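You operate a simulated robot arm through the tools that you are given. There is no shell and no other tool. Be economical: measure what you need, move in short steps, check, and stop when the job is done.

You are at the controls of a simulated robot arm. One attempt, no reset.

Task
Take the green disc out of the outlet block and close it up again.
Fine: clamp it first, fingers clear; dome on the mat, disc into the rework bay, dome pressed back on; then open the clamp.

Only the result counts: the job must be done as asked and must still hold three seconds after the hand-in. Knocking over, shifting, dropping, spilling or breaking anything else fails it.

Robot
A 7-joint arm with a two-finger parallel gripper, fixed in place. Base frame: the origin is at the foot of the arm, x ahead of it, y to its left, z up; the work surface is at about z = 0.78. Units: m, degrees, N and s.
With the tool pointing down near the work surface it reaches from about 0.3 to 0.7 m from the base axis. Its first joint turns from -66.0 to 66.0 degrees. Payload 1.57 kg.
The TCP is the grasp point between the finger pads, 0.03 m short of the fingertips. In the tool frame z runs along the fingers and y along their closing line. The gripper opens to 0.11 m. The fingers are 0.024 m wide and 0.012 m thick; the gripper's body (0.048 by 0.112 m) begins 0.078 m behind the TCP.
Orientation is told as [roll, pitch, yaw] about the base's x, y, z axes, in that order, counted from this pose: with the fingers straight down and closing along the base's y, the tool's x points along the base's -x, its y along +y and its z along -z.

Tools
- The arm moves only by the tool send_rows. Its argument "increments" is a list of rows, each an object (a shift or turn left out is 0, a gripper value left out holds the last) with "grip": the opening, from 0 (shut) to 1 (fully open); "linear": the shift along the base's x, y, z in m, a list of three; "angular": the turn, a rotation vector about the base's x, y, z in degrees, a list of three. In form: [{"grip": grip, "linear": [tx, ty, tz], "angular": [wx, wy, wz]}, ...]. A call has 1 to 8 rows; each row is the pose to reach, as a shift and turn from the pose commanded when the call began. Each row takes 0.2 s and may step no farther than 0.05 m and 8.6 degrees from the row before; otherwise, or with a gripper value out of range, the whole call is refused. A pose out of reach is approached as far as the arm can. The call stops where the force on the tool passes 40 N (or 10 N more than at its start, if that is more) or the arm is blocked; 0.2 s more then pass. The fingers move at their own pace (about 0.108 m/s each) and stop on an object; they squeeze with about 24 N. The grip force told is the motor's: it shows also when the fingers shut on nothing. Time passes only in rows, and 0.2 s behind the last, so rows that repeat a pose let the fingers close. The reply holds the time, the measured pose of the TCP, the force on the tool along the base axes, the opening and the grip force, in the units named above and with some noise, with the torque about the TCP (base axes, N m) and any sound that the robot's microphone picked up.
- Cameras (640 x 400 px; columns grow to the right, rows downward): "scene" is fixed at [0.1409, -0.3745, 1.3814]; the picture's right is [0.95, -0.32, 0.00], its down [-0.22, -0.64, -0.74] and it looks along [0.23, 0.70, -0.68] (base axes); focal length 374 px, centre (320, 200). "wrist" rides on the gripper at [0.07, 0.016, -0.141] in the tool frame; the picture's right is [-0.23, 0.97, 0.00], its down [-0.86, -0.20, -0.48] and it looks along [-0.47, -0.11, 0.88] (tool axes); focal length 222 px, centre (320, 200). There is no depth. A picture from a camera that has moved, and an enlarged one, comes with that camera's place and axes in the base frame and with its lens. The place of the scene camera against the robot may be out by one fixed shift of up to 0.018 m in any direction.
- capture(camera): a new picture of that camera. It takes no simulated time.
- enlarge(camera, box): a new picture of the part [left, top, right, bottom] of that camera's present view, enlarged. It takes no simulated time.
- finish_job(): hands the job in; it is judged then, once.

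Go step by step. Nothing tells you positions but the pictures and the camera data: compare them with the known pose of the tool, close in by small moves and look again before you grip or let go. The budget is 120 turns and 64 pictures, counting those below and the enlarged ones. Unless the task says otherwise, let go and move clear before handing in, and close with one line.

The tools are called after "Request:" as a command line: name --argument value ..., lists and objects as JSON in quotes. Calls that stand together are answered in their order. send_rows: Moves the arm, as the interface text tells. Its arguments: {"type":"object","properties":{"increments":{"type":"array"}},"required":["increments"]} The other tools are called the same way: capture (camera) takes a picture; enlarge (camera, box) takes an enlarged picture of a part of a camera's view; finish_job () hands the job in.

At the start:

```text
clock: 0.0
tool_pos: [0.4887, -0.0106, 1.0528]
tcp_rot: [0.1, 0.0, 0.0]
wrist_force: [-0.6, -0.1, 0.5]
moment: [0.0, 0.02, -0.01]
gripper_width: 0.11
gripper_force: 0.1
```

scene: 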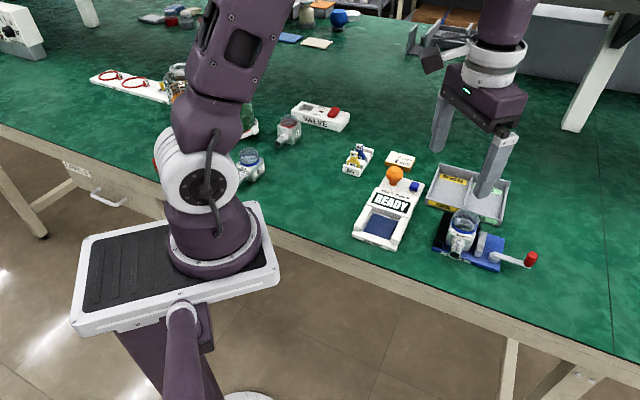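
wrist: 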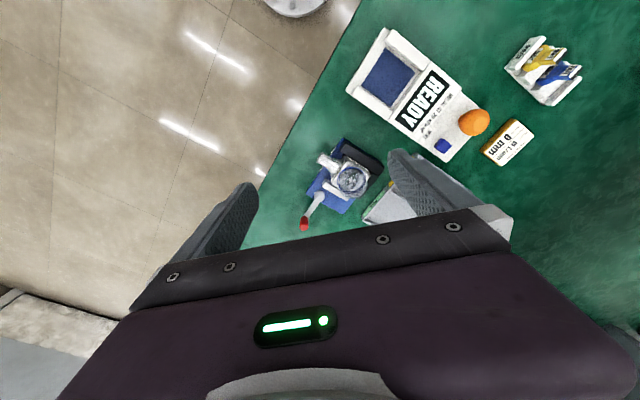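

I see several blocks with clear domes: one sits in a blue clamp with a red-handled lever near the gripper, and others are further left. I'll enlarge the pictures to find the outlet block, the mat and the rework bay.

Request:
enlarge --camera "scene" --box '[340, 130, 560, 290]'

Request:
enlarge --camera "scene" --box '[80, 50, 380, 200]'

Request:
enlarge --camera "wrist" --box '[270, 10, 590, 240]'

```text
2.50 times, centred on (450, 210) of scene
camera zoom: at [0.1409, -0.3745, 1.3814], right [0.95, -0.32, 0.0], down [-0.22, -0.64, -0.74], along [0.23, 0.7, -0.68], focal length 936 px, centre (-5, 175)
```

zoom: 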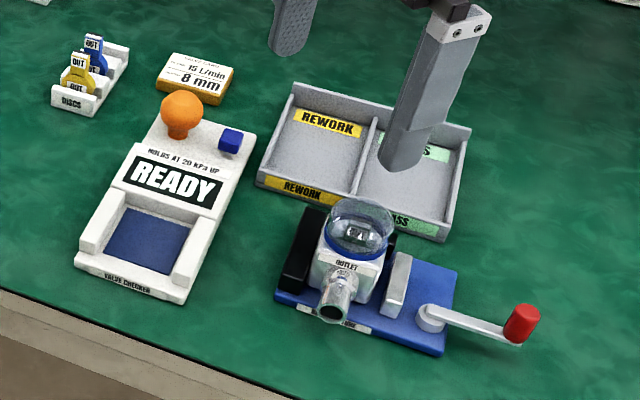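

```text
2.13 times, centred on (230, 125) of scene
camera zoom: at [0.1409, -0.3745, 1.3814], right [0.95, -0.32, 0.0], down [-0.22, -0.64, -0.74], along [0.23, 0.7, -0.68], focal length 799 px, centre (512, 360)
```

zoom: 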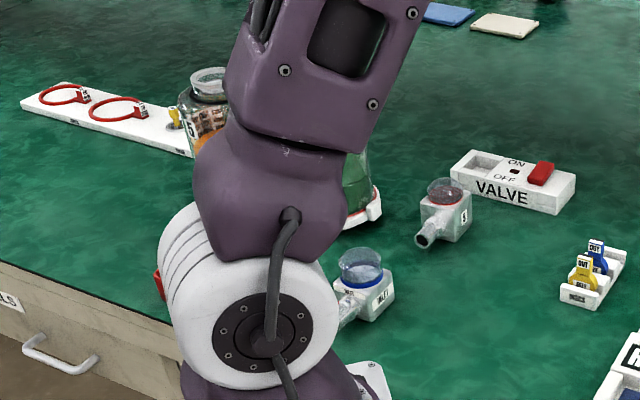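

```text
1.74 times, centred on (430, 125) of wrist
camera zoom: at [0.4189, 0.0073, 1.1946], right [0.23, 0.97, 0.0], down [0.86, -0.2, 0.48], along [0.47, -0.11, -0.88], focal length 386 px, centre (129, 330)
```

zoom: 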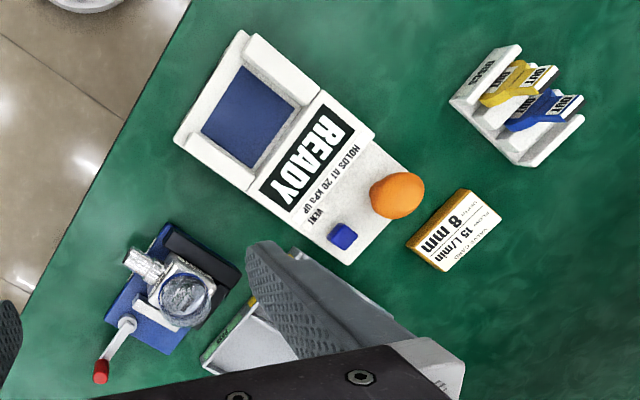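

The block in the blue clamp is labelled OUTLET, around (0.575, 0.02). I'll zoom in on it, the far items and the rest of the bench.

Request:
enlarge --camera "wrist" --box '[280, 120, 420, 240]'

Request:
enlarge --camera "scene" --box '[420, 190, 550, 280]'

Request:
enlarge --camera "scene" --box '[100, 0, 480, 130]'

```text
3.33 times, centred on (350, 180) of wrist
camera zoom: at [0.4189, 0.0073, 1.1946], right [0.23, 0.97, 0.0], down [0.86, -0.2, 0.48], along [0.47, -0.11, -0.88], focal length 740 px, centre (220, 267)
```

zoom: 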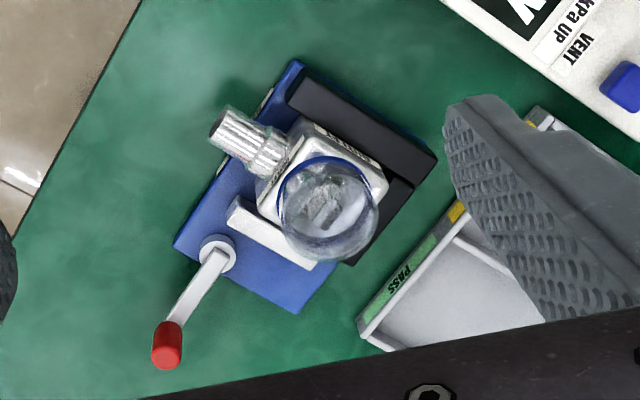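

```text
4.44 times, centred on (485, 235) of scene
camera zoom: at [0.1409, -0.3745, 1.3814], right [0.95, -0.32, 0.0], down [-0.22, -0.64, -0.74], along [0.23, 0.7, -0.68], focal length 1664 px, centre (-413, 44)
```

zoom: 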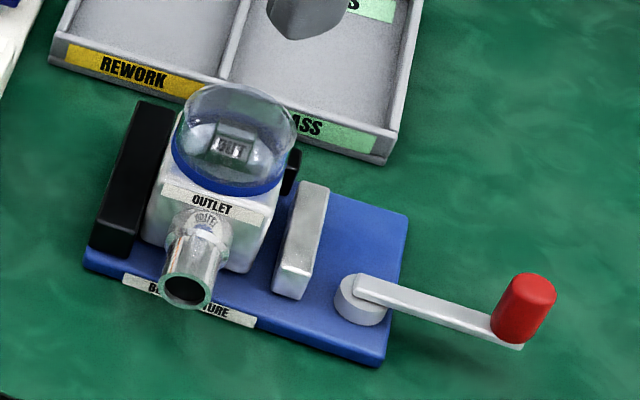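

```text
1.68 times, centred on (290, 65) of scene
camera zoom: at [0.1409, -0.3745, 1.3814], right [0.95, -0.32, 0.0], down [-0.22, -0.64, -0.74], along [0.23, 0.7, -0.68], focal length 631 px, centre (370, 427)
```

zoom: 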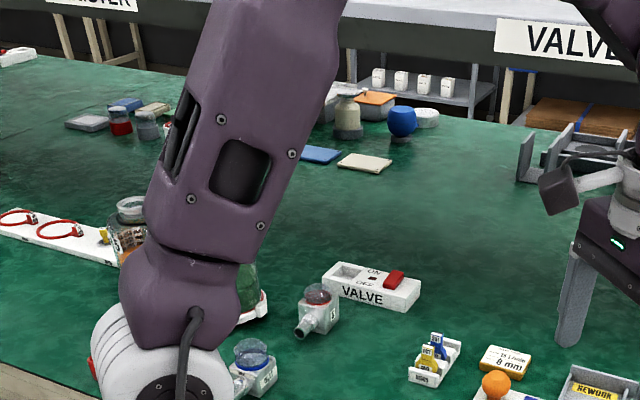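

The OUTLET block sits in the clamp fixture, with the lever knob near (0.652, -0.081) and its pivot near (0.612, -0.039). I take the green bench top to be the mat. Next I'll hover above the knob with the fingers lined up across the lever and look straight down.

Request:
send_rows --increments '[{"grip": 0.6, "linear": [0.025, -0.01, 0.0], "angular": [0, 0, -7.3]}, {"linear": [0.05, -0.02, -0.01], "angular": [0, 0, -14.6]}, {"linear": [0.075, -0.03, -0.02], "angular": [0, 0, -22]}, {"linear": [0.1, -0.04, -0.03], "angular": [0, 0, -29.3]}, {"linear": [0.13, -0.055, -0.04], "angular": [0, 0, -36.6]}, {"linear": [0.163, -0.07, -0.05], "angular": [0, 0, -44]}, {"linear": [0.163, -0.07, -0.05], "angular": [0, 0, -44]}]'

Request:
capture --camera "wrist"

Request:
capture --camera "scene"

```text
clock: 1.6
tool_pos: [0.6543, -0.0791, 1.0067]
tcp_rot: [0.0, -0.1, -44.0]
wrist_force: [0.5, -0.9, -0.4]
moment: [-0.01, 0.02, 0.01]
gripper_width: 0.066
gripper_force: 0.1
```

```text
55 pictures are left
camera wrist: at [0.6146, -0.0183, 1.147], right [0.84, 0.54, 0.0], down [0.48, -0.74, 0.48], along [0.26, -0.4, -0.88], focal length 222 px, centre (320, 200)
```

wrist: 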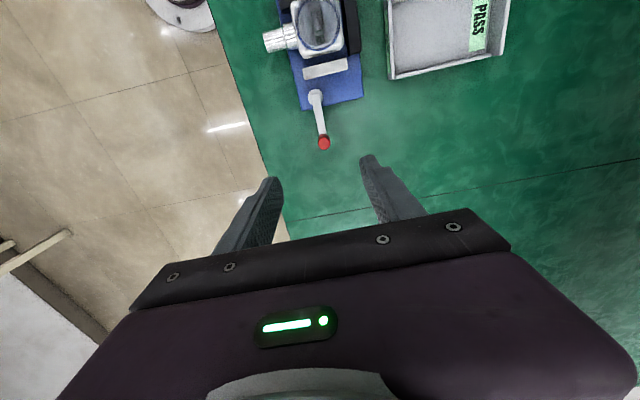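

```text
54 pictures are left
```

scene: 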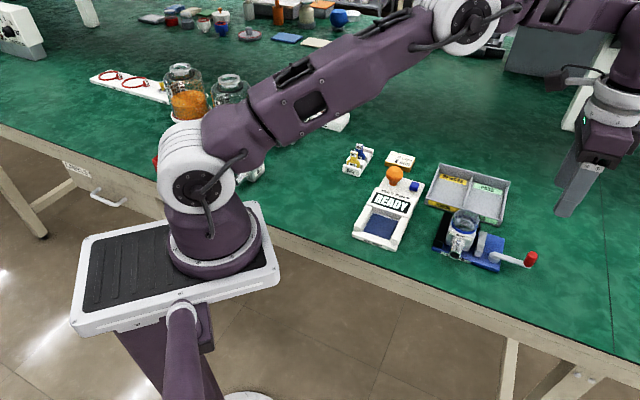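

The knob is almost directly under the TCP. I'll zoom in to get the fixture geometry.

Request:
enlarge --camera "wrist" --box '[250, 0, 400, 160]'

Request:
enlarge --camera "scene" --box '[425, 160, 545, 275]'

```text
2.50 times, centred on (325, 80) of wrist
camera zoom: at [0.6146, -0.0183, 1.147], right [0.84, 0.54, 0.0], down [0.48, -0.74, 0.48], along [0.26, -0.4, -0.88], focal length 555 px, centre (308, 500)
```

zoom: 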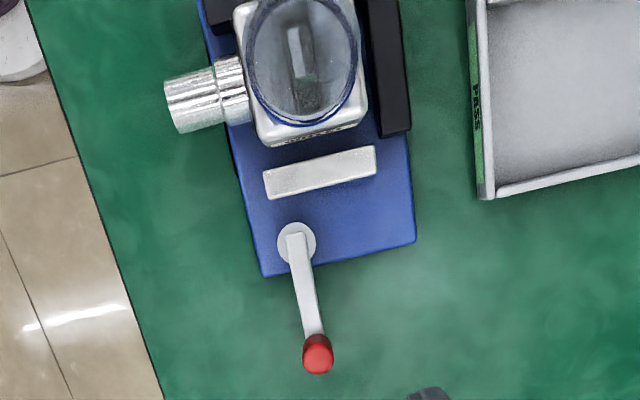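

```text
3.48 times, centred on (485, 218) of scene
camera zoom: at [0.1409, -0.3745, 1.3814], right [0.95, -0.32, 0.0], down [-0.22, -0.64, -0.74], along [0.23, 0.7, -0.68], focal length 1302 px, centre (-254, 139)
```

zoom: 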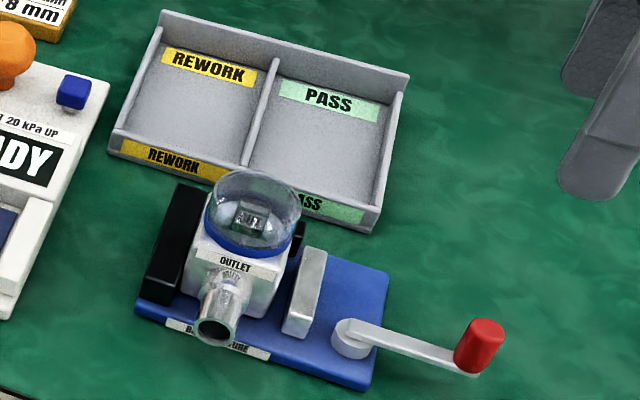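

The knob top is at about z 0.82, at (0.659, -0.078), and the lever is about 0.053 m long at -44°. I'll go down around it with the fingers loosely straddling the knob, stopping just above first.

Request:
send_rows --increments '[{"grip": 0.5, "linear": [0.002, 0.0, -0.04]}, {"linear": [0.005, 0.001, -0.08]}, {"linear": [0.005, 0.001, -0.12]}, {"linear": [0.005, 0.001, -0.145]}]'

Request:
enlarge --camera "wrist" --box '[200, 40, 440, 240]'

Request:
enlarge --camera "scene" --box '[425, 160, 585, 275]'

```text
clock: 2.6
tool_pos: [0.6585, -0.0783, 0.8601]
tcp_rot: [0.0, 0.1, -44.0]
wrist_force: [0.0, 0.2, -0.6]
moment: [0.03, 0.01, -0.01]
gripper_width: 0.0552
gripper_force: 0.1
```

```text
2.00 times, centred on (320, 140) of wrist
camera zoom: at [0.6178, -0.0168, 1.0015], right [0.84, 0.54, 0.0], down [0.48, -0.74, 0.48], along [0.26, -0.4, -0.88], focal length 444 px, centre (320, 320)
```

zoom: 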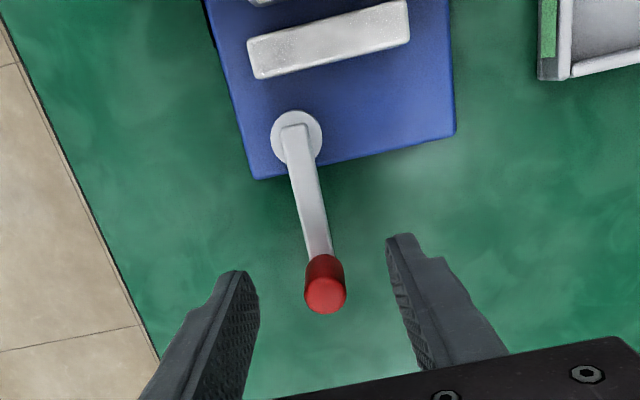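

```text
3.48 times, centred on (505, 218) of scene
camera zoom: at [0.1409, -0.3745, 1.3814], right [0.95, -0.32, 0.0], down [-0.22, -0.64, -0.74], along [0.23, 0.7, -0.68], focal length 1302 px, centre (-324, 139)
```

zoom: 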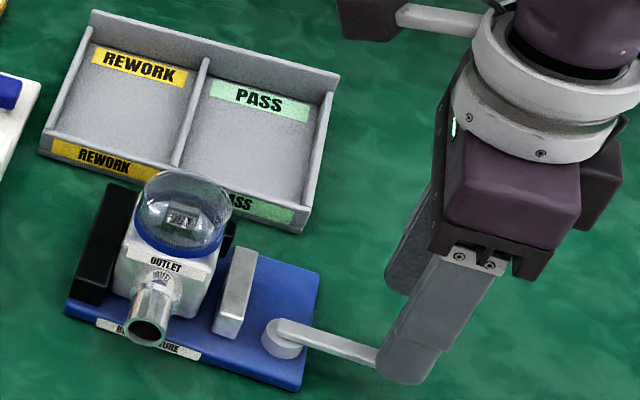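

The knob is centred between the fingers. I'll go down until the tips are at about 0.81 and narrow the opening to a loose straddle.

Request:
send_rows --increments '[{"grip": 0.36, "linear": [0, 0, -0.01]}, {"linear": [0, 0, -0.02]}, {"linear": [0, 0, -0.022]}]'

Request:
enlarge --camera "wrist" --box '[200, 40, 440, 240]'

```text
clock: 3.4
tool_pos: [0.6569, -0.0784, 0.8364]
tcp_rot: [0.1, 0.1, -44.1]
wrist_force: [0.3, 0.2, 0.0]
moment: [-0.03, -0.04, 0.01]
gripper_width: 0.0397
gripper_force: 0.0
```

```text
2.00 times, centred on (320, 140) of wrist
camera zoom: at [0.6179, -0.0171, 0.9775], right [0.84, 0.54, 0.0], down [0.48, -0.74, 0.48], along [0.26, -0.4, -0.88], focal length 444 px, centre (320, 320)
```

zoom: 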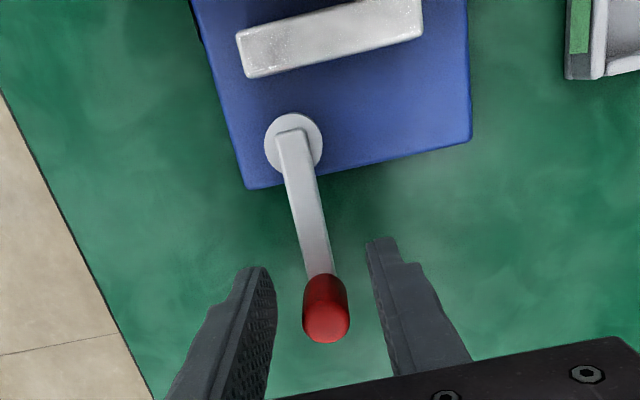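

The fingers straddle the knob. I'll try a small swing about the pivot, counter-clockwise toward the tray side, and watch the force.

Request:
send_rows --increments '[{"grip": 0.36, "linear": [0.0048, 0.0054, 0], "angular": [0, 0, 8]}, {"linear": [0.0089, 0.0115, 0], "angular": [0, 0, 16]}, {"linear": [0.0121, 0.018, 0], "angular": [0, 0, 24]}]'

Request:
enlarge --camera "wrist" --box '[200, 40, 440, 240]'

```text
clock: 4.2
tool_pos: [0.6674, -0.0646, 0.837]
tcp_rot: [-0.2, 0.1, -19.9]
wrist_force: [-15.0, -15.6, 1.7]
moment: [-0.13, 0.23, -0.24]
gripper_width: 0.0565
gripper_force: 9.2
```

```text
2.00 times, centred on (320, 140) of wrist
camera zoom: at [0.6081, -0.0232, 0.9779], right [0.55, 0.84, -0.01], down [0.74, -0.48, 0.48], along [0.4, -0.26, -0.88], focal length 444 px, centre (320, 320)
```

zoom: 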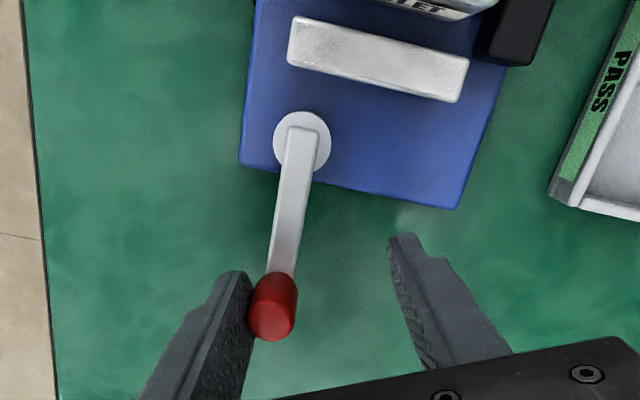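

The lever is against a stop in that direction. I'll swing it the other way, clockwise toward the front.

Request:
send_rows --increments '[{"grip": 0.36, "linear": [-0.0032, -0.0065, 0], "angular": [0, 0, -8]}, {"linear": [-0.0073, -0.0126, 0], "angular": [0, 0, -16]}, {"linear": [-0.0121, -0.018, 0], "angular": [0, 0, -24]}, {"linear": [-0.0177, -0.0227, 0], "angular": [0, 0, -32]}, {"linear": [-0.0238, -0.0266, 0], "angular": [0, 0, -40]}, {"linear": [-0.0305, -0.0296, 0], "angular": [0, 0, -48]}]'

Request:
enlarge --camera "wrist" --box '[200, 40, 440, 240]'

```text
clock: 5.6
tool_pos: [0.6378, -0.0893, 0.8364]
tcp_rot: [0.0, 0.0, -68.1]
wrist_force: [2.5, -0.1, -1.3]
moment: [-0.02, -0.02, 0.01]
gripper_width: 0.0412
gripper_force: 0.8
```

```text
2.00 times, centred on (320, 140) of wrist
camera zoom: at [0.6265, -0.0184, 0.9773], right [0.99, 0.15, 0.0], down [0.13, -0.87, 0.48], along [0.07, -0.47, -0.88], focal length 444 px, centre (320, 320)
```

zoom: 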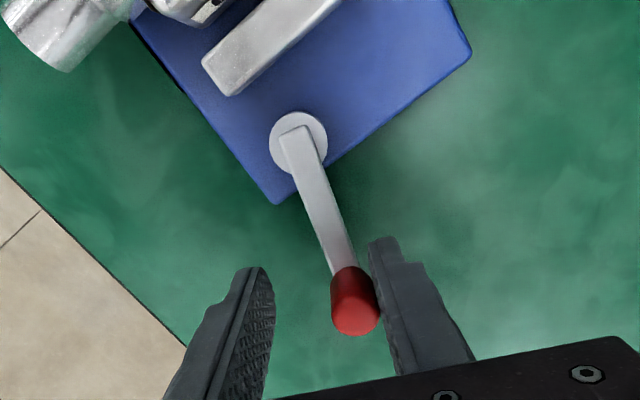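

The lever moves this way. I'll keep going round the arc.

Request:
send_rows --increments '[{"grip": 0.36, "linear": [-0.007, -0.002, 0], "angular": [0, 0, -8]}, {"linear": [-0.0142, -0.0031, 0], "angular": [0, 0, -16]}, {"linear": [-0.0215, -0.0031, 0], "angular": [0, 0, -24]}, {"linear": [-0.0287, -0.0021, 0], "angular": [0, 0, -32]}, {"linear": [-0.0357, -0.0001, 0], "angular": [0, 0, -40]}, {"linear": [-0.0423, 0.0028, 0], "angular": [0, 0, -48]}]'

Request:
enlarge --camera "wrist" --box '[200, 40, 440, 240]'

```text
clock: 7.0
tool_pos: [0.5965, -0.0865, 0.8372]
tcp_rot: [0.0, 0.1, -116.2]
wrist_force: [0.6, -1.3, 0.4]
moment: [-0.01, 0.01, -0.02]
gripper_width: 0.0411
gripper_force: 0.8
```

```text
2.00 times, centred on (320, 140) of wrist
camera zoom: at [0.6406, -0.0305, 0.978], right [0.77, -0.63, 0.0], down [-0.56, -0.68, 0.48], along [-0.3, -0.37, -0.88], focal length 444 px, centre (320, 320)
```

zoom: 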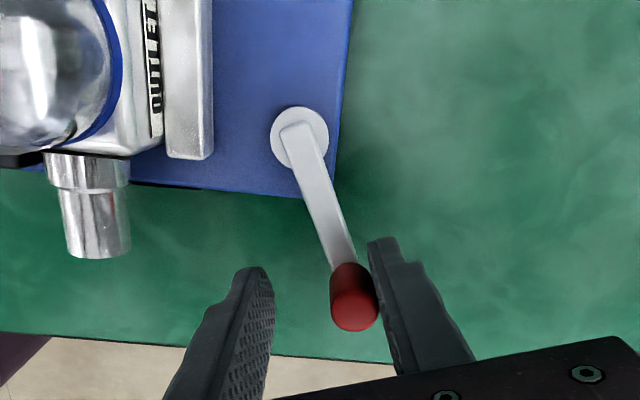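

The jaw is nearly against the block. I'll continue carefully to about 90° of lever turn, watching the force.

Request:
send_rows --increments '[{"grip": 0.36, "linear": [-0.0062, 0.0039, 0], "angular": [0, 0, -8]}, {"linear": [-0.0118, 0.0085, 0], "angular": [0, 0, -16]}, {"linear": [-0.0167, 0.0139, 0], "angular": [0, 0, -24]}]'

Request:
enlarge --camera "wrist" --box '[200, 40, 440, 240]'

```text
clock: 7.8
tool_pos: [0.5817, -0.0756, 0.8377]
tcp_rot: [0.5, 0.1, -140.1]
wrist_force: [27.3, -14.9, 3.0]
moment: [-0.23, -0.25, 0.36]
gripper_width: 0.065
gripper_force: 14.5
```

```text
2.00 times, centred on (320, 140) of wrist
camera zoom: at [0.6445, -0.042, 0.9789], right [0.45, -0.89, 0.01], down [-0.79, -0.39, 0.47], along [-0.42, -0.22, -0.88], focal length 444 px, centre (320, 320)
```

zoom: 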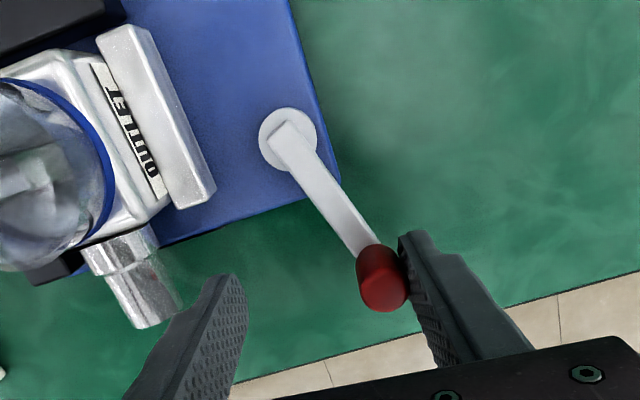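

Resistance is about 31 N and the fingers are being pushed open toward the spout. I'll check whether the jaw is already against the block.

Request:
enlarge --camera "wrist" --box '[190, 40, 310, 140]'

Request:
enlarge --camera "scene" --box '[425, 190, 545, 275]'

```text
4.00 times, centred on (250, 90) of wrist
camera zoom: at [0.6445, -0.042, 0.9789], right [0.45, -0.89, 0.01], down [-0.79, -0.39, 0.47], along [-0.42, -0.22, -0.88], focal length 888 px, centre (600, 640)
```

zoom: 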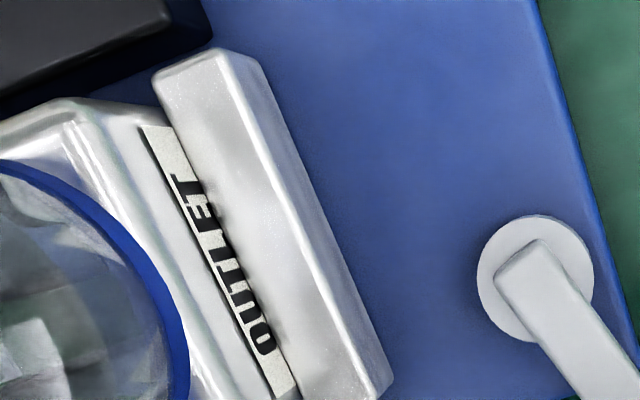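

```text
4.71 times, centred on (485, 232) of scene
camera zoom: at [0.1415, -0.3748, 1.3812], right [0.95, -0.32, 0.0], down [-0.22, -0.64, -0.74], along [0.23, 0.7, -0.68], focal length 1762 px, centre (-456, 47)
```

zoom: 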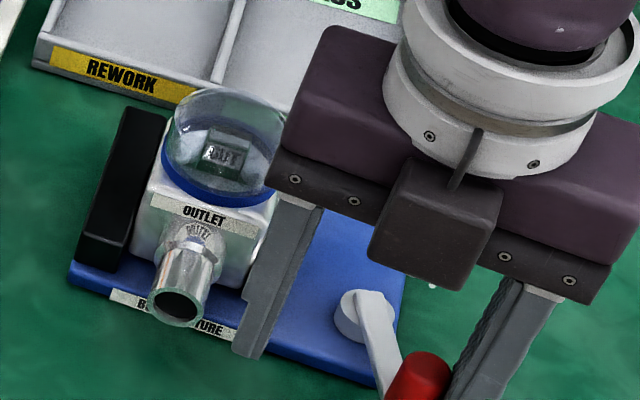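

The jaw is pressed against the block. I'll ease back, centre on the knob so nothing is dragged, and lift clear to check that the lever stays put.

Request:
send_rows --increments '[{"grip": 0.45, "linear": [0.0049, -0.0054, 0], "angular": [0, 0, 8]}, {"linear": [0.0105, -0.01, 0], "angular": [0, 0, 16]}, {"linear": [0.0167, -0.0139, 0], "angular": [0, 0, 24]}, {"linear": [0.0215, -0.0155, 0], "angular": [0, 0, 30]}, {"linear": [0.0215, -0.0155, 0.03], "angular": [0, 0, 30]}, {"linear": [0.0215, -0.0155, 0.07], "angular": [0, 0, 30]}, {"linear": [0.0215, -0.0155, 0.11], "angular": [0, 0, 30]}]'

Request:
enlarge --camera "wrist" --box '[170, 0, 470, 200]'

```text
clock: 9.4
tool_pos: [0.6011, -0.0912, 0.9477]
tcp_rot: [0.0, 0.0, -109.9]
wrist_force: [0.9, 0.2, -0.5]
moment: [0.03, 0.0, -0.03]
gripper_width: 0.0494
gripper_force: 0.0
```

```text
2.00 times, centred on (320, 100) of wrist
camera zoom: at [0.6399, -0.0299, 1.088], right [0.84, -0.55, 0.0], down [-0.48, -0.74, 0.48], along [-0.26, -0.4, -0.88], focal length 444 px, centre (320, 400)
```

zoom: 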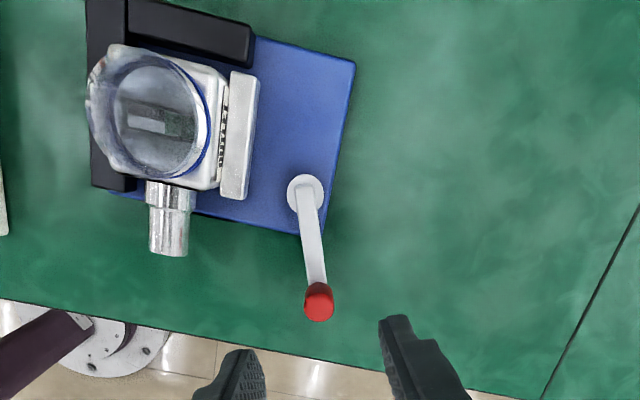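

The lever stayed put, at about 65° from open. To be sure it's fully home, I'll push it once more with closed fingers from the outside.

Request:
send_rows --increments '[{"grip": 0, "linear": [0.032, -0.007, 0]}, {"linear": [0.032, -0.007, 0]}, {"linear": [0.032, -0.007, -0.04]}, {"linear": [0.032, -0.007, -0.08]}, {"linear": [0.032, -0.007, -0.108]}, {"linear": [0.0245, -0.004, -0.108]}, {"linear": [0.0196, -0.0021, -0.108]}, {"linear": [0.0149, -0.0004, -0.108]}]'

Request:
enlarge --camera "wrist" --box '[170, 0, 470, 200]'

```text
clock: 11.2
tool_pos: [0.6168, -0.0923, 0.838]
tcp_rot: [0.6, 0.0, -109.9]
wrist_force: [31.0, -10.6, -23.0]
moment: [-0.01, -0.58, 0.24]
gripper_width: 0.0
gripper_force: 21.4
```

```text
2.00 times, centred on (320, 100) of wrist
camera zoom: at [0.655, -0.0304, 0.9795], right [0.84, -0.55, 0.01], down [-0.48, -0.73, 0.48], along [-0.25, -0.4, -0.88], focal length 444 px, centre (320, 400)
```

zoom: 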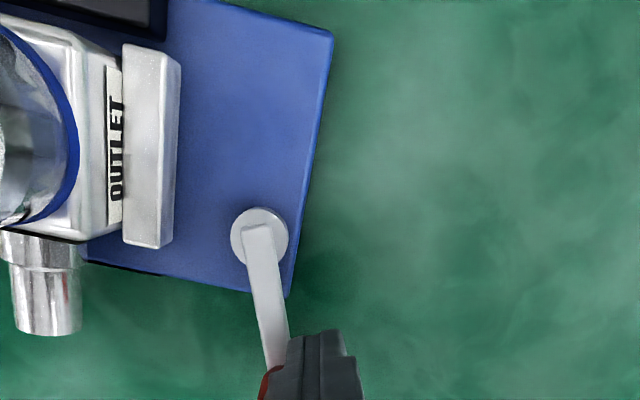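

The lever holds at its stop under more than 30 N, so the clamp is closed. I'll back off, lift, and hover over the dome with the fingers lined up along the spout axis.

Request:
send_rows --increments '[{"grip": 0, "linear": [0.012, -0.005, 0]}, {"linear": [0.012, -0.005, 0.04]}, {"linear": [0.012, -0.005, 0.085]}, {"linear": [0.012, -0.005, 0.13], "angular": [0, 0, 6]}, {"grip": 0.9, "linear": [0.0, 0.025, 0.15], "angular": [0, 0, 14]}, {"linear": [-0.012, 0.055, 0.16], "angular": [0, 0, 22]}, {"linear": [-0.022, 0.085, 0.16], "angular": [0, 0, 30]}, {"linear": [-0.034, 0.116, 0.16], "angular": [0, 0, 38]}]'

Request:
send_rows --increments '[{"grip": 0.9, "angular": [0, 0, 8]}, {"angular": [0, 0, 16]}, {"angular": [0, 0, 24]}, {"angular": [0, 0, 28]}, {"angular": [0, 0, 28]}]'

Request:
capture --camera "wrist"

Request:
capture --camera "scene"

```text
clock: 13.0
tool_pos: [0.5795, 0.0282, 0.9974]
tcp_rot: [0.0, 0.0, -71.8]
wrist_force: [0.0, 1.0, 0.2]
moment: [0.0, 0.05, 0.0]
gripper_width: 0.0992
gripper_force: 0.1
```

```text
clock: 14.2
tool_pos: [0.5829, 0.0265, 0.9985]
tcp_rot: [0.0, -0.1, -43.9]
wrist_force: [-0.4, -0.1, -0.6]
moment: [0.01, 0.02, -0.06]
gripper_width: 0.0988
gripper_force: 0.1
```

```text
40 pictures are left
camera wrist: at [0.5427, 0.0873, 1.1394], right [0.84, 0.54, 0.0], down [0.48, -0.74, 0.48], along [0.26, -0.4, -0.88], focal length 222 px, centre (320, 200)
```

wrist: 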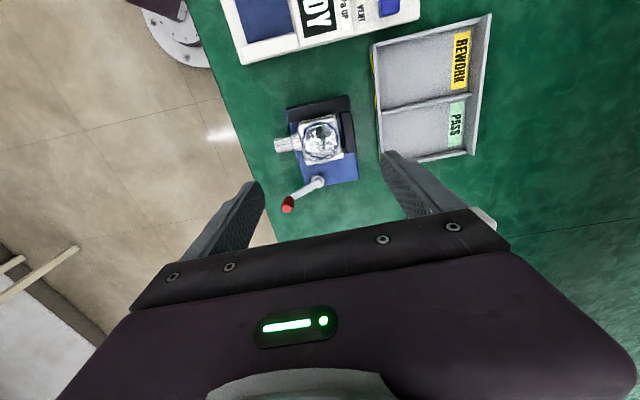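

```text
39 pictures are left
```

scene: 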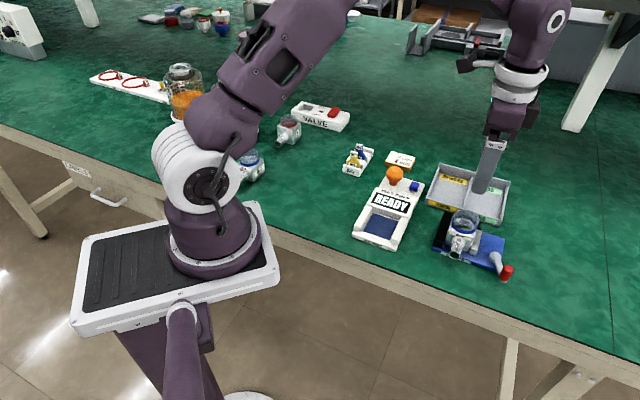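

Request:
enlarge --camera "wrist" --box '[250, 80, 400, 220]'

Request:
enlarge --camera "scene" --box '[425, 190, 525, 285]'

```text
2.86 times, centred on (325, 150) of wrist
camera zoom: at [0.5427, 0.0873, 1.1394], right [0.84, 0.54, 0.0], down [0.48, -0.74, 0.48], along [0.26, -0.4, -0.88], focal length 635 px, centre (306, 343)
```

zoom: 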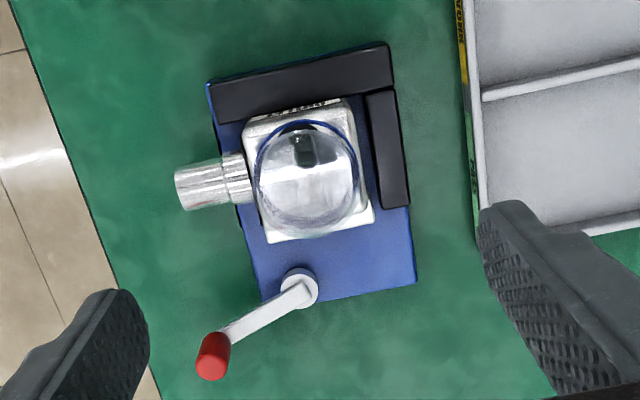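

```text
4.21 times, centred on (475, 238) of scene
camera zoom: at [0.1409, -0.3745, 1.3814], right [0.95, -0.32, 0.0], down [-0.22, -0.64, -0.74], along [0.23, 0.7, -0.68], focal length 1577 px, centre (-333, 42)
```

zoom: 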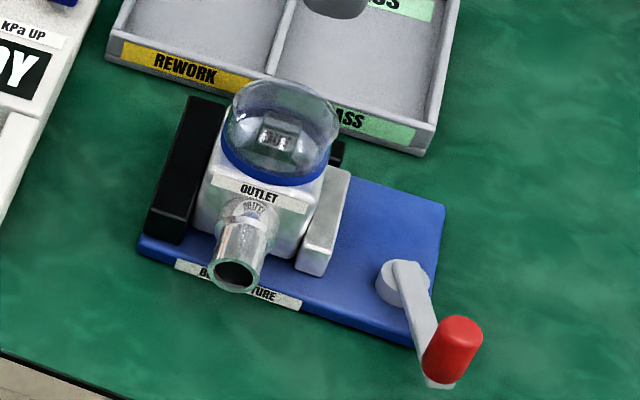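

The dome is about 0.05 m across, centred near (0.582, 0.027), with its top around z 0.87. I'll go down to just above it and refine.

Request:
send_rows --increments '[{"grip": 0.75, "linear": [0, 0.001, -0.04]}, {"linear": [-0.001, 0.001, -0.08]}, {"linear": [-0.001, 0.001, -0.08]}]'

Request:
capture --camera "wrist"

Request:
enlarge --camera "scene" --box '[425, 160, 545, 265]'

```text
clock: 15.0
tool_pos: [0.5809, 0.0228, 0.9177]
tcp_rot: [-0.1, 0.0, -44.0]
wrist_force: [0.5, 1.0, -1.2]
moment: [-0.02, 0.02, -0.01]
gripper_width: 0.0827
gripper_force: 0.0
```

```text
36 pictures are left
camera wrist: at [0.5413, 0.0844, 1.0593], right [0.84, 0.54, 0.0], down [0.48, -0.74, 0.48], along [0.26, -0.4, -0.88], focal length 222 px, centre (320, 200)
```

wrist: 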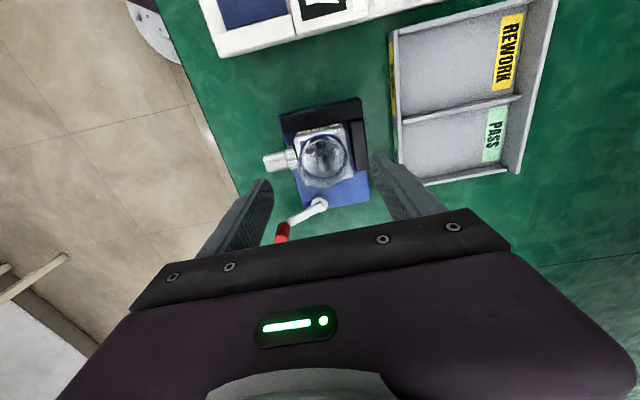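

```text
3.81 times, centred on (485, 212) of scene
camera zoom: at [0.1409, -0.3745, 1.3814], right [0.95, -0.32, 0.0], down [-0.22, -0.64, -0.74], along [0.23, 0.7, -0.68], focal length 1426 px, centre (-309, 152)
```

zoom: 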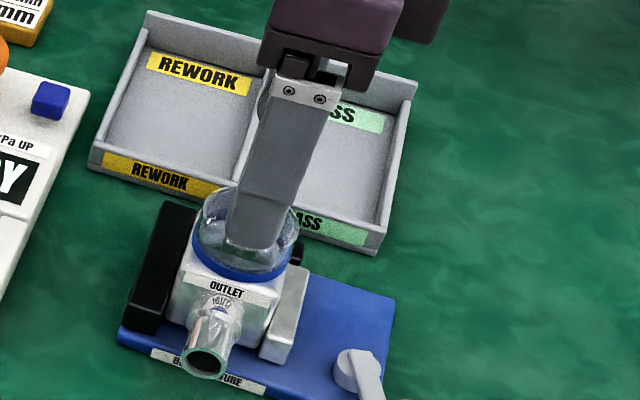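

Request:
enlarge --camera "wrist" --box '[250, 90, 400, 210]'

```text
3.33 times, centred on (325, 150) of wrist
camera zoom: at [0.5413, 0.0844, 1.0593], right [0.84, 0.54, 0.0], down [0.48, -0.74, 0.48], along [0.26, -0.4, -0.88], focal length 740 px, centre (303, 367)
```

zoom: 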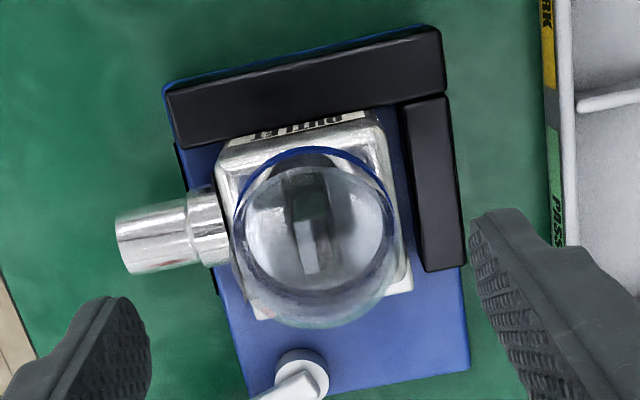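

The dome is at about (0.583, 0.028). I'll descend so the tips reach the ring level, about 0.838.

Request:
send_rows --increments '[{"grip": 0.7, "linear": [0.001, 0.005, -0.02]}, {"linear": [0.001, 0.005, -0.04]}, {"linear": [0.001, 0.005, -0.05]}, {"linear": [0.001, 0.005, -0.05]}]'

Request:
enlarge --camera "wrist" --box '[230, 90, 410, 230]'

Request:
enlarge --camera "scene" --box '[435, 190, 515, 265]'

```text
clock: 16.0
tool_pos: [0.5825, 0.0291, 0.8674]
tcp_rot: [0.0, -0.1, -43.9]
wrist_force: [-0.1, -0.2, -0.3]
moment: [0.02, 0.02, -0.01]
gripper_width: 0.0771
gripper_force: 0.0
```

```text
2.86 times, centred on (320, 160) of wrist
camera zoom: at [0.5428, 0.0911, 1.0086], right [0.84, 0.54, 0.0], down [0.48, -0.74, 0.48], along [0.26, -0.4, -0.88], focal length 635 px, centre (320, 314)
```

zoom: 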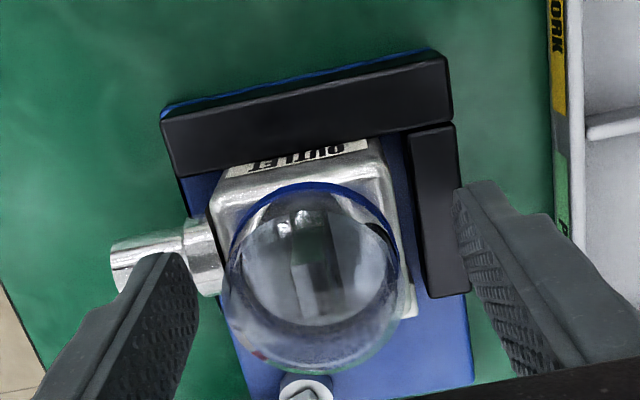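

```text
5.33 times, centred on (475, 228) of scene
camera zoom: at [0.1409, -0.3745, 1.3814], right [0.95, -0.32, 0.0], down [-0.22, -0.64, -0.74], along [0.23, 0.7, -0.68], focal length 1997 px, centre (-507, 53)
```

zoom: 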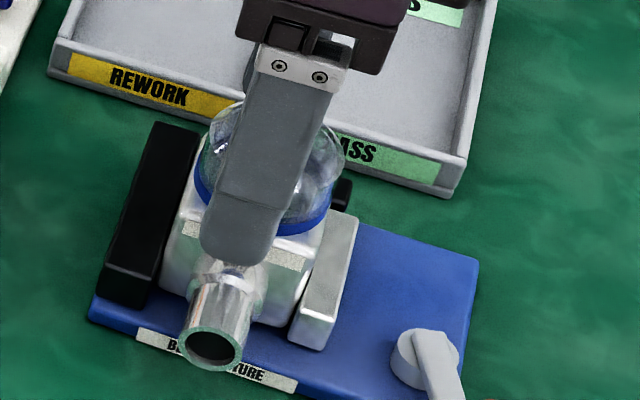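

The tips look to be just above the block top. I'll close on the dome and read the width.

Request:
send_rows --increments '[{"grip": 0.4, "linear": [0, 0, 0]}, {"grip": 0.3}, {"grip": 0.3}, {"grip": 0.3}]'

Request:
enlarge --camera "scene" --box '[435, 190, 515, 265]'

Request:
enlarge --camera "wrist" --box '[230, 90, 410, 230]'

```text
clock: 17.0
tool_pos: [0.5825, 0.0301, 0.8684]
tcp_rot: [0.0, 0.0, -43.8]
wrist_force: [0.0, 0.2, 0.0]
moment: [0.0, 0.01, -0.02]
gripper_width: 0.0511
gripper_force: 24.2
heard: snap
```

```text
5.33 times, centred on (475, 228) of scene
camera zoom: at [0.1409, -0.3745, 1.3814], right [0.95, -0.32, 0.0], down [-0.22, -0.64, -0.74], along [0.23, 0.7, -0.68], focal length 1997 px, centre (-507, 53)
```

zoom: 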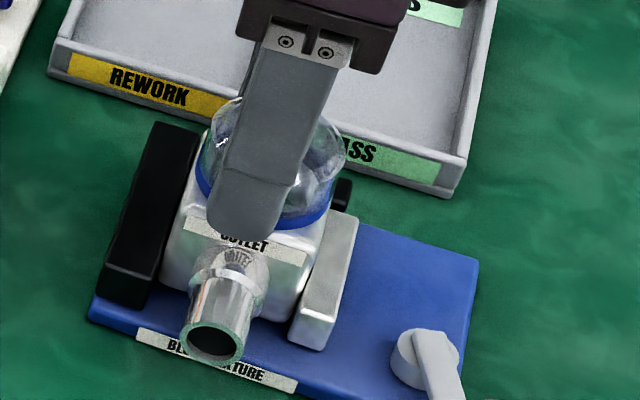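

```text
2.86 times, centred on (320, 160) of wrist
camera zoom: at [0.5429, 0.0912, 1.0088], right [0.84, 0.54, 0.0], down [0.48, -0.74, 0.48], along [0.26, -0.4, -0.88], focal length 635 px, centre (320, 314)
```

zoom: 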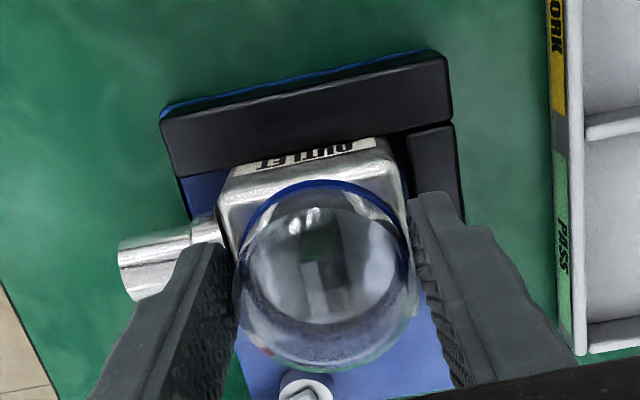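

The grip is on at 0.051 m and I heard a snap, probably the ring clip. I'll lift slowly and watch the force.

Request:
send_rows --increments '[{"grip": 0.3, "linear": [0, 0, 0.004]}, {"linear": [0, 0, 0.008]}, {"linear": [0, 0, 0.014]}, {"linear": [0, 0, 0.02]}]'

Request:
enlarge --camera "scene" --box '[425, 180, 525, 275]'

```text
clock: 18.0
tool_pos: [0.5828, 0.0313, 0.8874]
tcp_rot: [0.0, 0.0, -44.0]
wrist_force: [0.8, 0.4, -0.5]
moment: [0.02, 0.01, -0.03]
gripper_width: 0.0515
gripper_force: 24.3
```

```text
4.21 times, centred on (475, 228) of scene
camera zoom: at [0.1409, -0.3745, 1.3814], right [0.95, -0.32, 0.0], down [-0.22, -0.64, -0.74], along [0.23, 0.7, -0.68], focal length 1577 px, centre (-333, 84)
```

zoom: 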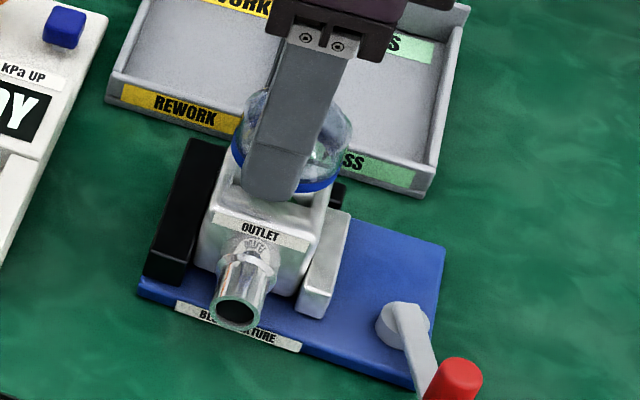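

The dome is off and the block stayed in place. I'll carry the dome to the free mat beyond the lever end of the fixture, at about (0.682, -0.062).

Request:
send_rows --increments '[{"grip": 0.3, "linear": [0, 0, 0.03]}, {"linear": [0.0, 0.0, 0.05]}, {"linear": [0.033, -0.03, 0.05]}, {"linear": [0.066, -0.06, 0.05]}, {"linear": [0.099, -0.091, 0.05]}, {"linear": [0.099, -0.091, 0.05]}]'

Request:
capture --camera "wrist"

Request:
enlarge --camera "scene" --box '[425, 150, 585, 290]'

```text
clock: 19.4
tool_pos: [0.6791, -0.0588, 0.9374]
tcp_rot: [-0.1, -0.1, -44.0]
wrist_force: [-0.6, -0.5, -1.1]
moment: [-0.02, -0.03, 0.0]
gripper_width: 0.0515
gripper_force: 23.8
```

```text
28 pictures are left
camera wrist: at [0.6405, 0.0023, 1.0781], right [0.84, 0.54, 0.0], down [0.48, -0.74, 0.48], along [0.26, -0.4, -0.88], focal length 222 px, centre (320, 200)
```

wrist: 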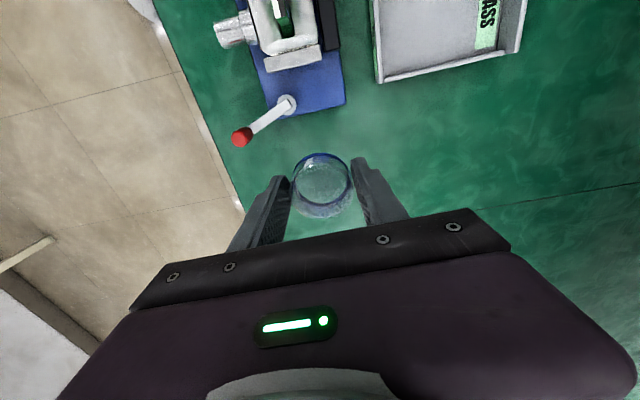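

```text
2.86 times, centred on (505, 220) of scene
camera zoom: at [0.1409, -0.3745, 1.3814], right [0.95, -0.32, 0.0], down [-0.22, -0.64, -0.74], along [0.23, 0.7, -0.68], focal length 1070 px, centre (-209, 143)
```

zoom: 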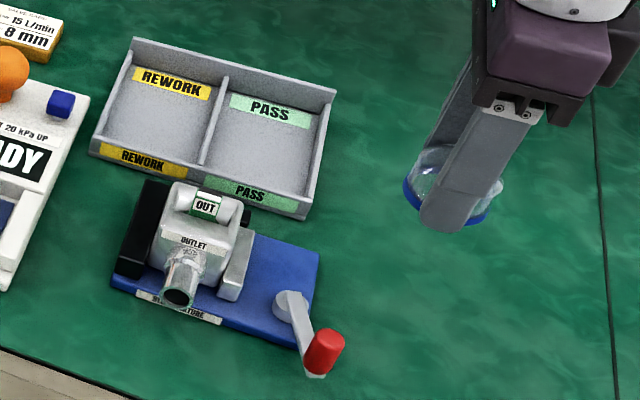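

The green OUT disc is now exposed. The area below the dome is clear, so I'll lower it toward the mat.

Request:
send_rows --increments '[{"grip": 0.3, "linear": [0, 0, -0.04]}, {"linear": [0, 0, -0.08]}, {"linear": [0, 0, -0.1]}, {"linear": [0, 0, -0.106]}, {"linear": [0, 0, -0.11]}]'

Request:
enlarge --camera "scene" --box '[485, 190, 585, 290]'

```text
clock: 20.6
tool_pos: [0.6808, -0.0588, 0.8291]
tcp_rot: [0.0, 0.0, -44.0]
wrist_force: [1.0, 0.9, 0.3]
moment: [0.02, -0.02, -0.01]
gripper_width: 0.0514
gripper_force: 24.2
```

```text
4.00 times, centred on (535, 240) of scene
camera zoom: at [0.1409, -0.3745, 1.3814], right [0.95, -0.32, 0.0], down [-0.22, -0.64, -0.74], along [0.23, 0.7, -0.68], focal length 1498 px, centre (-540, 40)
```

zoom: 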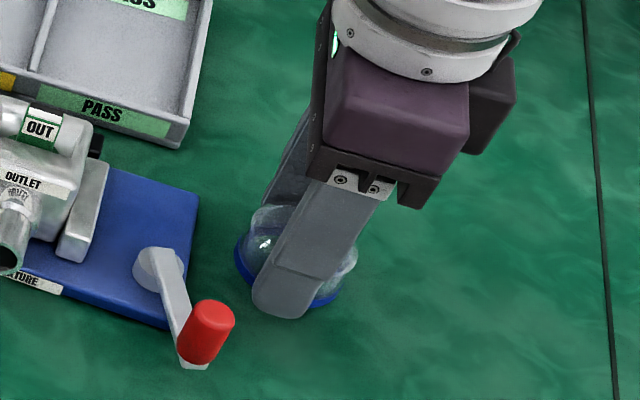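

Request:
send_rows --increments '[{"grip": 0.3, "linear": [0, 0, -0.003]}, {"linear": [0, 0, -0.006]}, {"linear": [0, 0, -0.006]}]'

```text
clock: 21.4
tool_pos: [0.6815, -0.0572, 0.8225]
tcp_rot: [-0.1, -0.1, -44.0]
wrist_force: [-0.1, 0.2, 0.5]
moment: [0.02, 0.02, -0.03]
gripper_width: 0.0516
gripper_force: 23.7
```

No contact yet, so I'll keep lowering in small steps.

Request:
send_rows --increments '[{"grip": 0.3, "linear": [0, 0, -0.002]}, {"linear": [0, 0, -0.004]}, {"linear": [0, 0, -0.004]}]'

```text
clock: 22.2
tool_pos: [0.6803, -0.0583, 0.8168]
tcp_rot: [0.1, 0.0, -44.0]
wrist_force: [0.3, -0.5, 0.0]
moment: [-0.04, 0.02, 0.01]
gripper_width: 0.0512
gripper_force: 24.3
```

Request:
send_rows --increments '[{"grip": 0.3, "linear": [0, 0, -0.002]}, {"linear": [0, 0, -0.003]}, {"linear": [0, 0, -0.003]}]'

Request:
enlarge --camera "scene" --box '[500, 220, 560, 280]'

```text
clock: 23.0
tool_pos: [0.6811, -0.0579, 0.8143]
tcp_rot: [0.0, 0.0, -44.0]
wrist_force: [0.5, 0.0, -0.2]
moment: [0.02, -0.01, -0.03]
gripper_width: 0.0516
gripper_force: 24.7
```

```text
6.67 times, centred on (530, 250) of scene
camera zoom: at [0.1409, -0.3745, 1.3814], right [0.95, -0.32, 0.0], down [-0.22, -0.64, -0.74], along [0.23, 0.7, -0.68], focal length 2496 px, centre (-1080, -133)
```

zoom: 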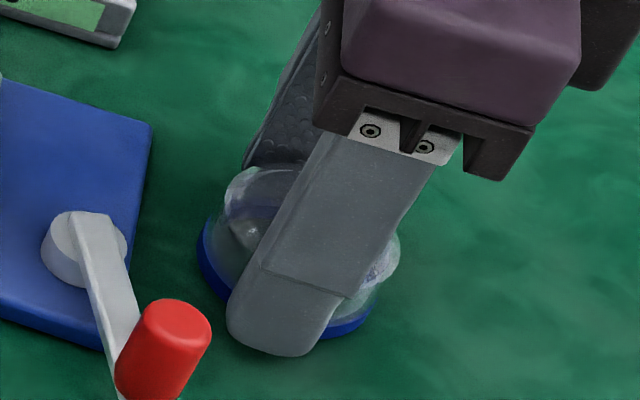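

The ring bottom is almost on the mat. I'll lower 1 mm at a time until there's contact.

Request:
send_rows --increments '[{"grip": 0.3, "linear": [0, 0, -0.001]}, {"linear": [0, 0, -0.002]}, {"linear": [0, 0, -0.003]}, {"linear": [0, 0, -0.003]}]'

```text
clock: 24.0
tool_pos: [0.6813, -0.0581, 0.8116]
tcp_rot: [-0.1, 0.0, -44.0]
wrist_force: [0.3, 0.2, -0.4]
moment: [-0.01, -0.01, 0.04]
gripper_width: 0.0515
gripper_force: 23.9
```

Request:
send_rows --increments '[{"grip": 0.3, "linear": [0, 0, -0.001]}, {"linear": [0, 0, -0.002]}, {"linear": [0, 0, -0.003]}, {"linear": [0, 0, -0.003]}]'

```text
clock: 25.0
tool_pos: [0.681, -0.0574, 0.8107]
tcp_rot: [0.2, -0.1, -43.9]
wrist_force: [-7.3, 0.9, 29.9]
moment: [-0.17, 0.2, -0.1]
gripper_width: 0.0515
gripper_force: 24.0
```

There's contact at TCP 0.811. I'll unload slightly, release and rise.

Request:
send_rows --increments '[{"grip": 0.3, "linear": [0, 0, 0.0025]}, {"grip": 0.55, "linear": [0, 0, 0.0025]}, {"grip": 0.7, "linear": [0, 0, 0.0025]}, {"grip": 0.7, "linear": [0, 0, 0.0025]}, {"linear": [0, 0, 0.03]}, {"linear": [0, 0, 0.07]}, {"linear": [0, 0, 0.11]}, {"linear": [-0.03, 0.03, 0.13]}]'

Request:
capture --camera "wrist"

Request:
enlarge --camera "scene" --box '[425, 180, 585, 290]'

```text
clock: 26.8
tool_pos: [0.6523, -0.0241, 0.9384]
tcp_rot: [0.1, -0.1, -44.0]
wrist_force: [1.2, 1.4, 0.1]
moment: [-0.03, -0.03, -0.01]
gripper_width: 0.0771
gripper_force: 0.0
```

```text
24 pictures are left
camera wrist: at [0.6126, 0.0359, 1.0793], right [0.84, 0.54, 0.0], down [0.48, -0.74, 0.48], along [0.26, -0.4, -0.88], focal length 222 px, centre (320, 200)
```

wrist: 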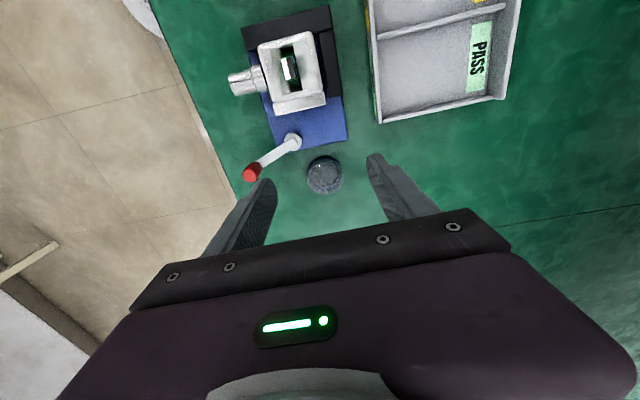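

```text
3.64 times, centred on (505, 235) of scene
camera zoom: at [0.1409, -0.3745, 1.3814], right [0.95, -0.32, 0.0], down [-0.22, -0.64, -0.74], along [0.23, 0.7, -0.68], focal length 1362 px, centre (-353, 73)
```

zoom: 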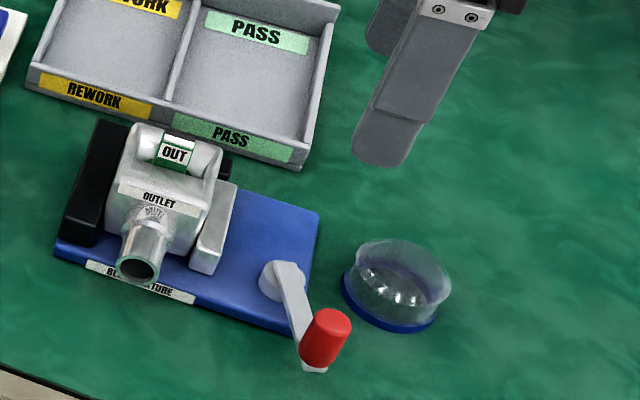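

The dome stands upright on the mat at about (0.681, -0.058). Next I'll hover over the open block and look at the disc's tab.

Request:
send_rows --increments '[{"grip": 0.5, "linear": [-0.023, 0.017, 0.0]}, {"linear": [-0.046, 0.035, 0.0]}, {"linear": [-0.069, 0.052, 0.0]}, {"linear": [-0.069, 0.052, 0.0]}]'

Request:
enlarge --camera "wrist" --box '[260, 90, 400, 210]'

Request:
enlarge --camera "scene" --box '[435, 205, 495, 260]'

```text
clock: 27.8
tool_pos: [0.582, 0.0258, 0.9406]
tcp_rot: [-0.1, 0.1, -44.0]
wrist_force: [0.2, -0.3, -0.4]
moment: [0.02, 0.0, 0.03]
gripper_width: 0.055
gripper_force: 0.1
```

```text
3.33 times, centred on (330, 150) of wrist
camera zoom: at [0.5426, 0.0869, 1.081], right [0.84, 0.54, 0.0], down [0.48, -0.74, 0.48], along [0.26, -0.4, -0.88], focal length 740 px, centre (287, 367)
```

zoom: 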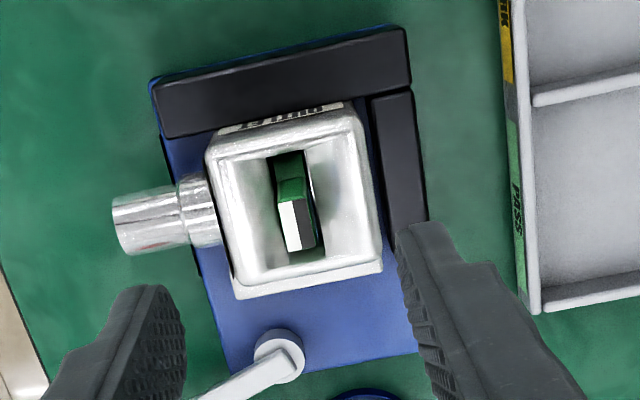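

```text
7.27 times, centred on (465, 232) of scene
camera zoom: at [0.1409, -0.3745, 1.3814], right [0.95, -0.32, 0.0], down [-0.22, -0.64, -0.74], along [0.23, 0.7, -0.68], focal length 2723 px, centre (-734, -36)
```

zoom: 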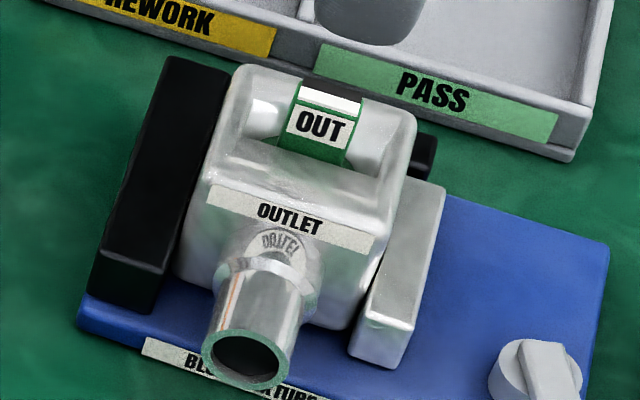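

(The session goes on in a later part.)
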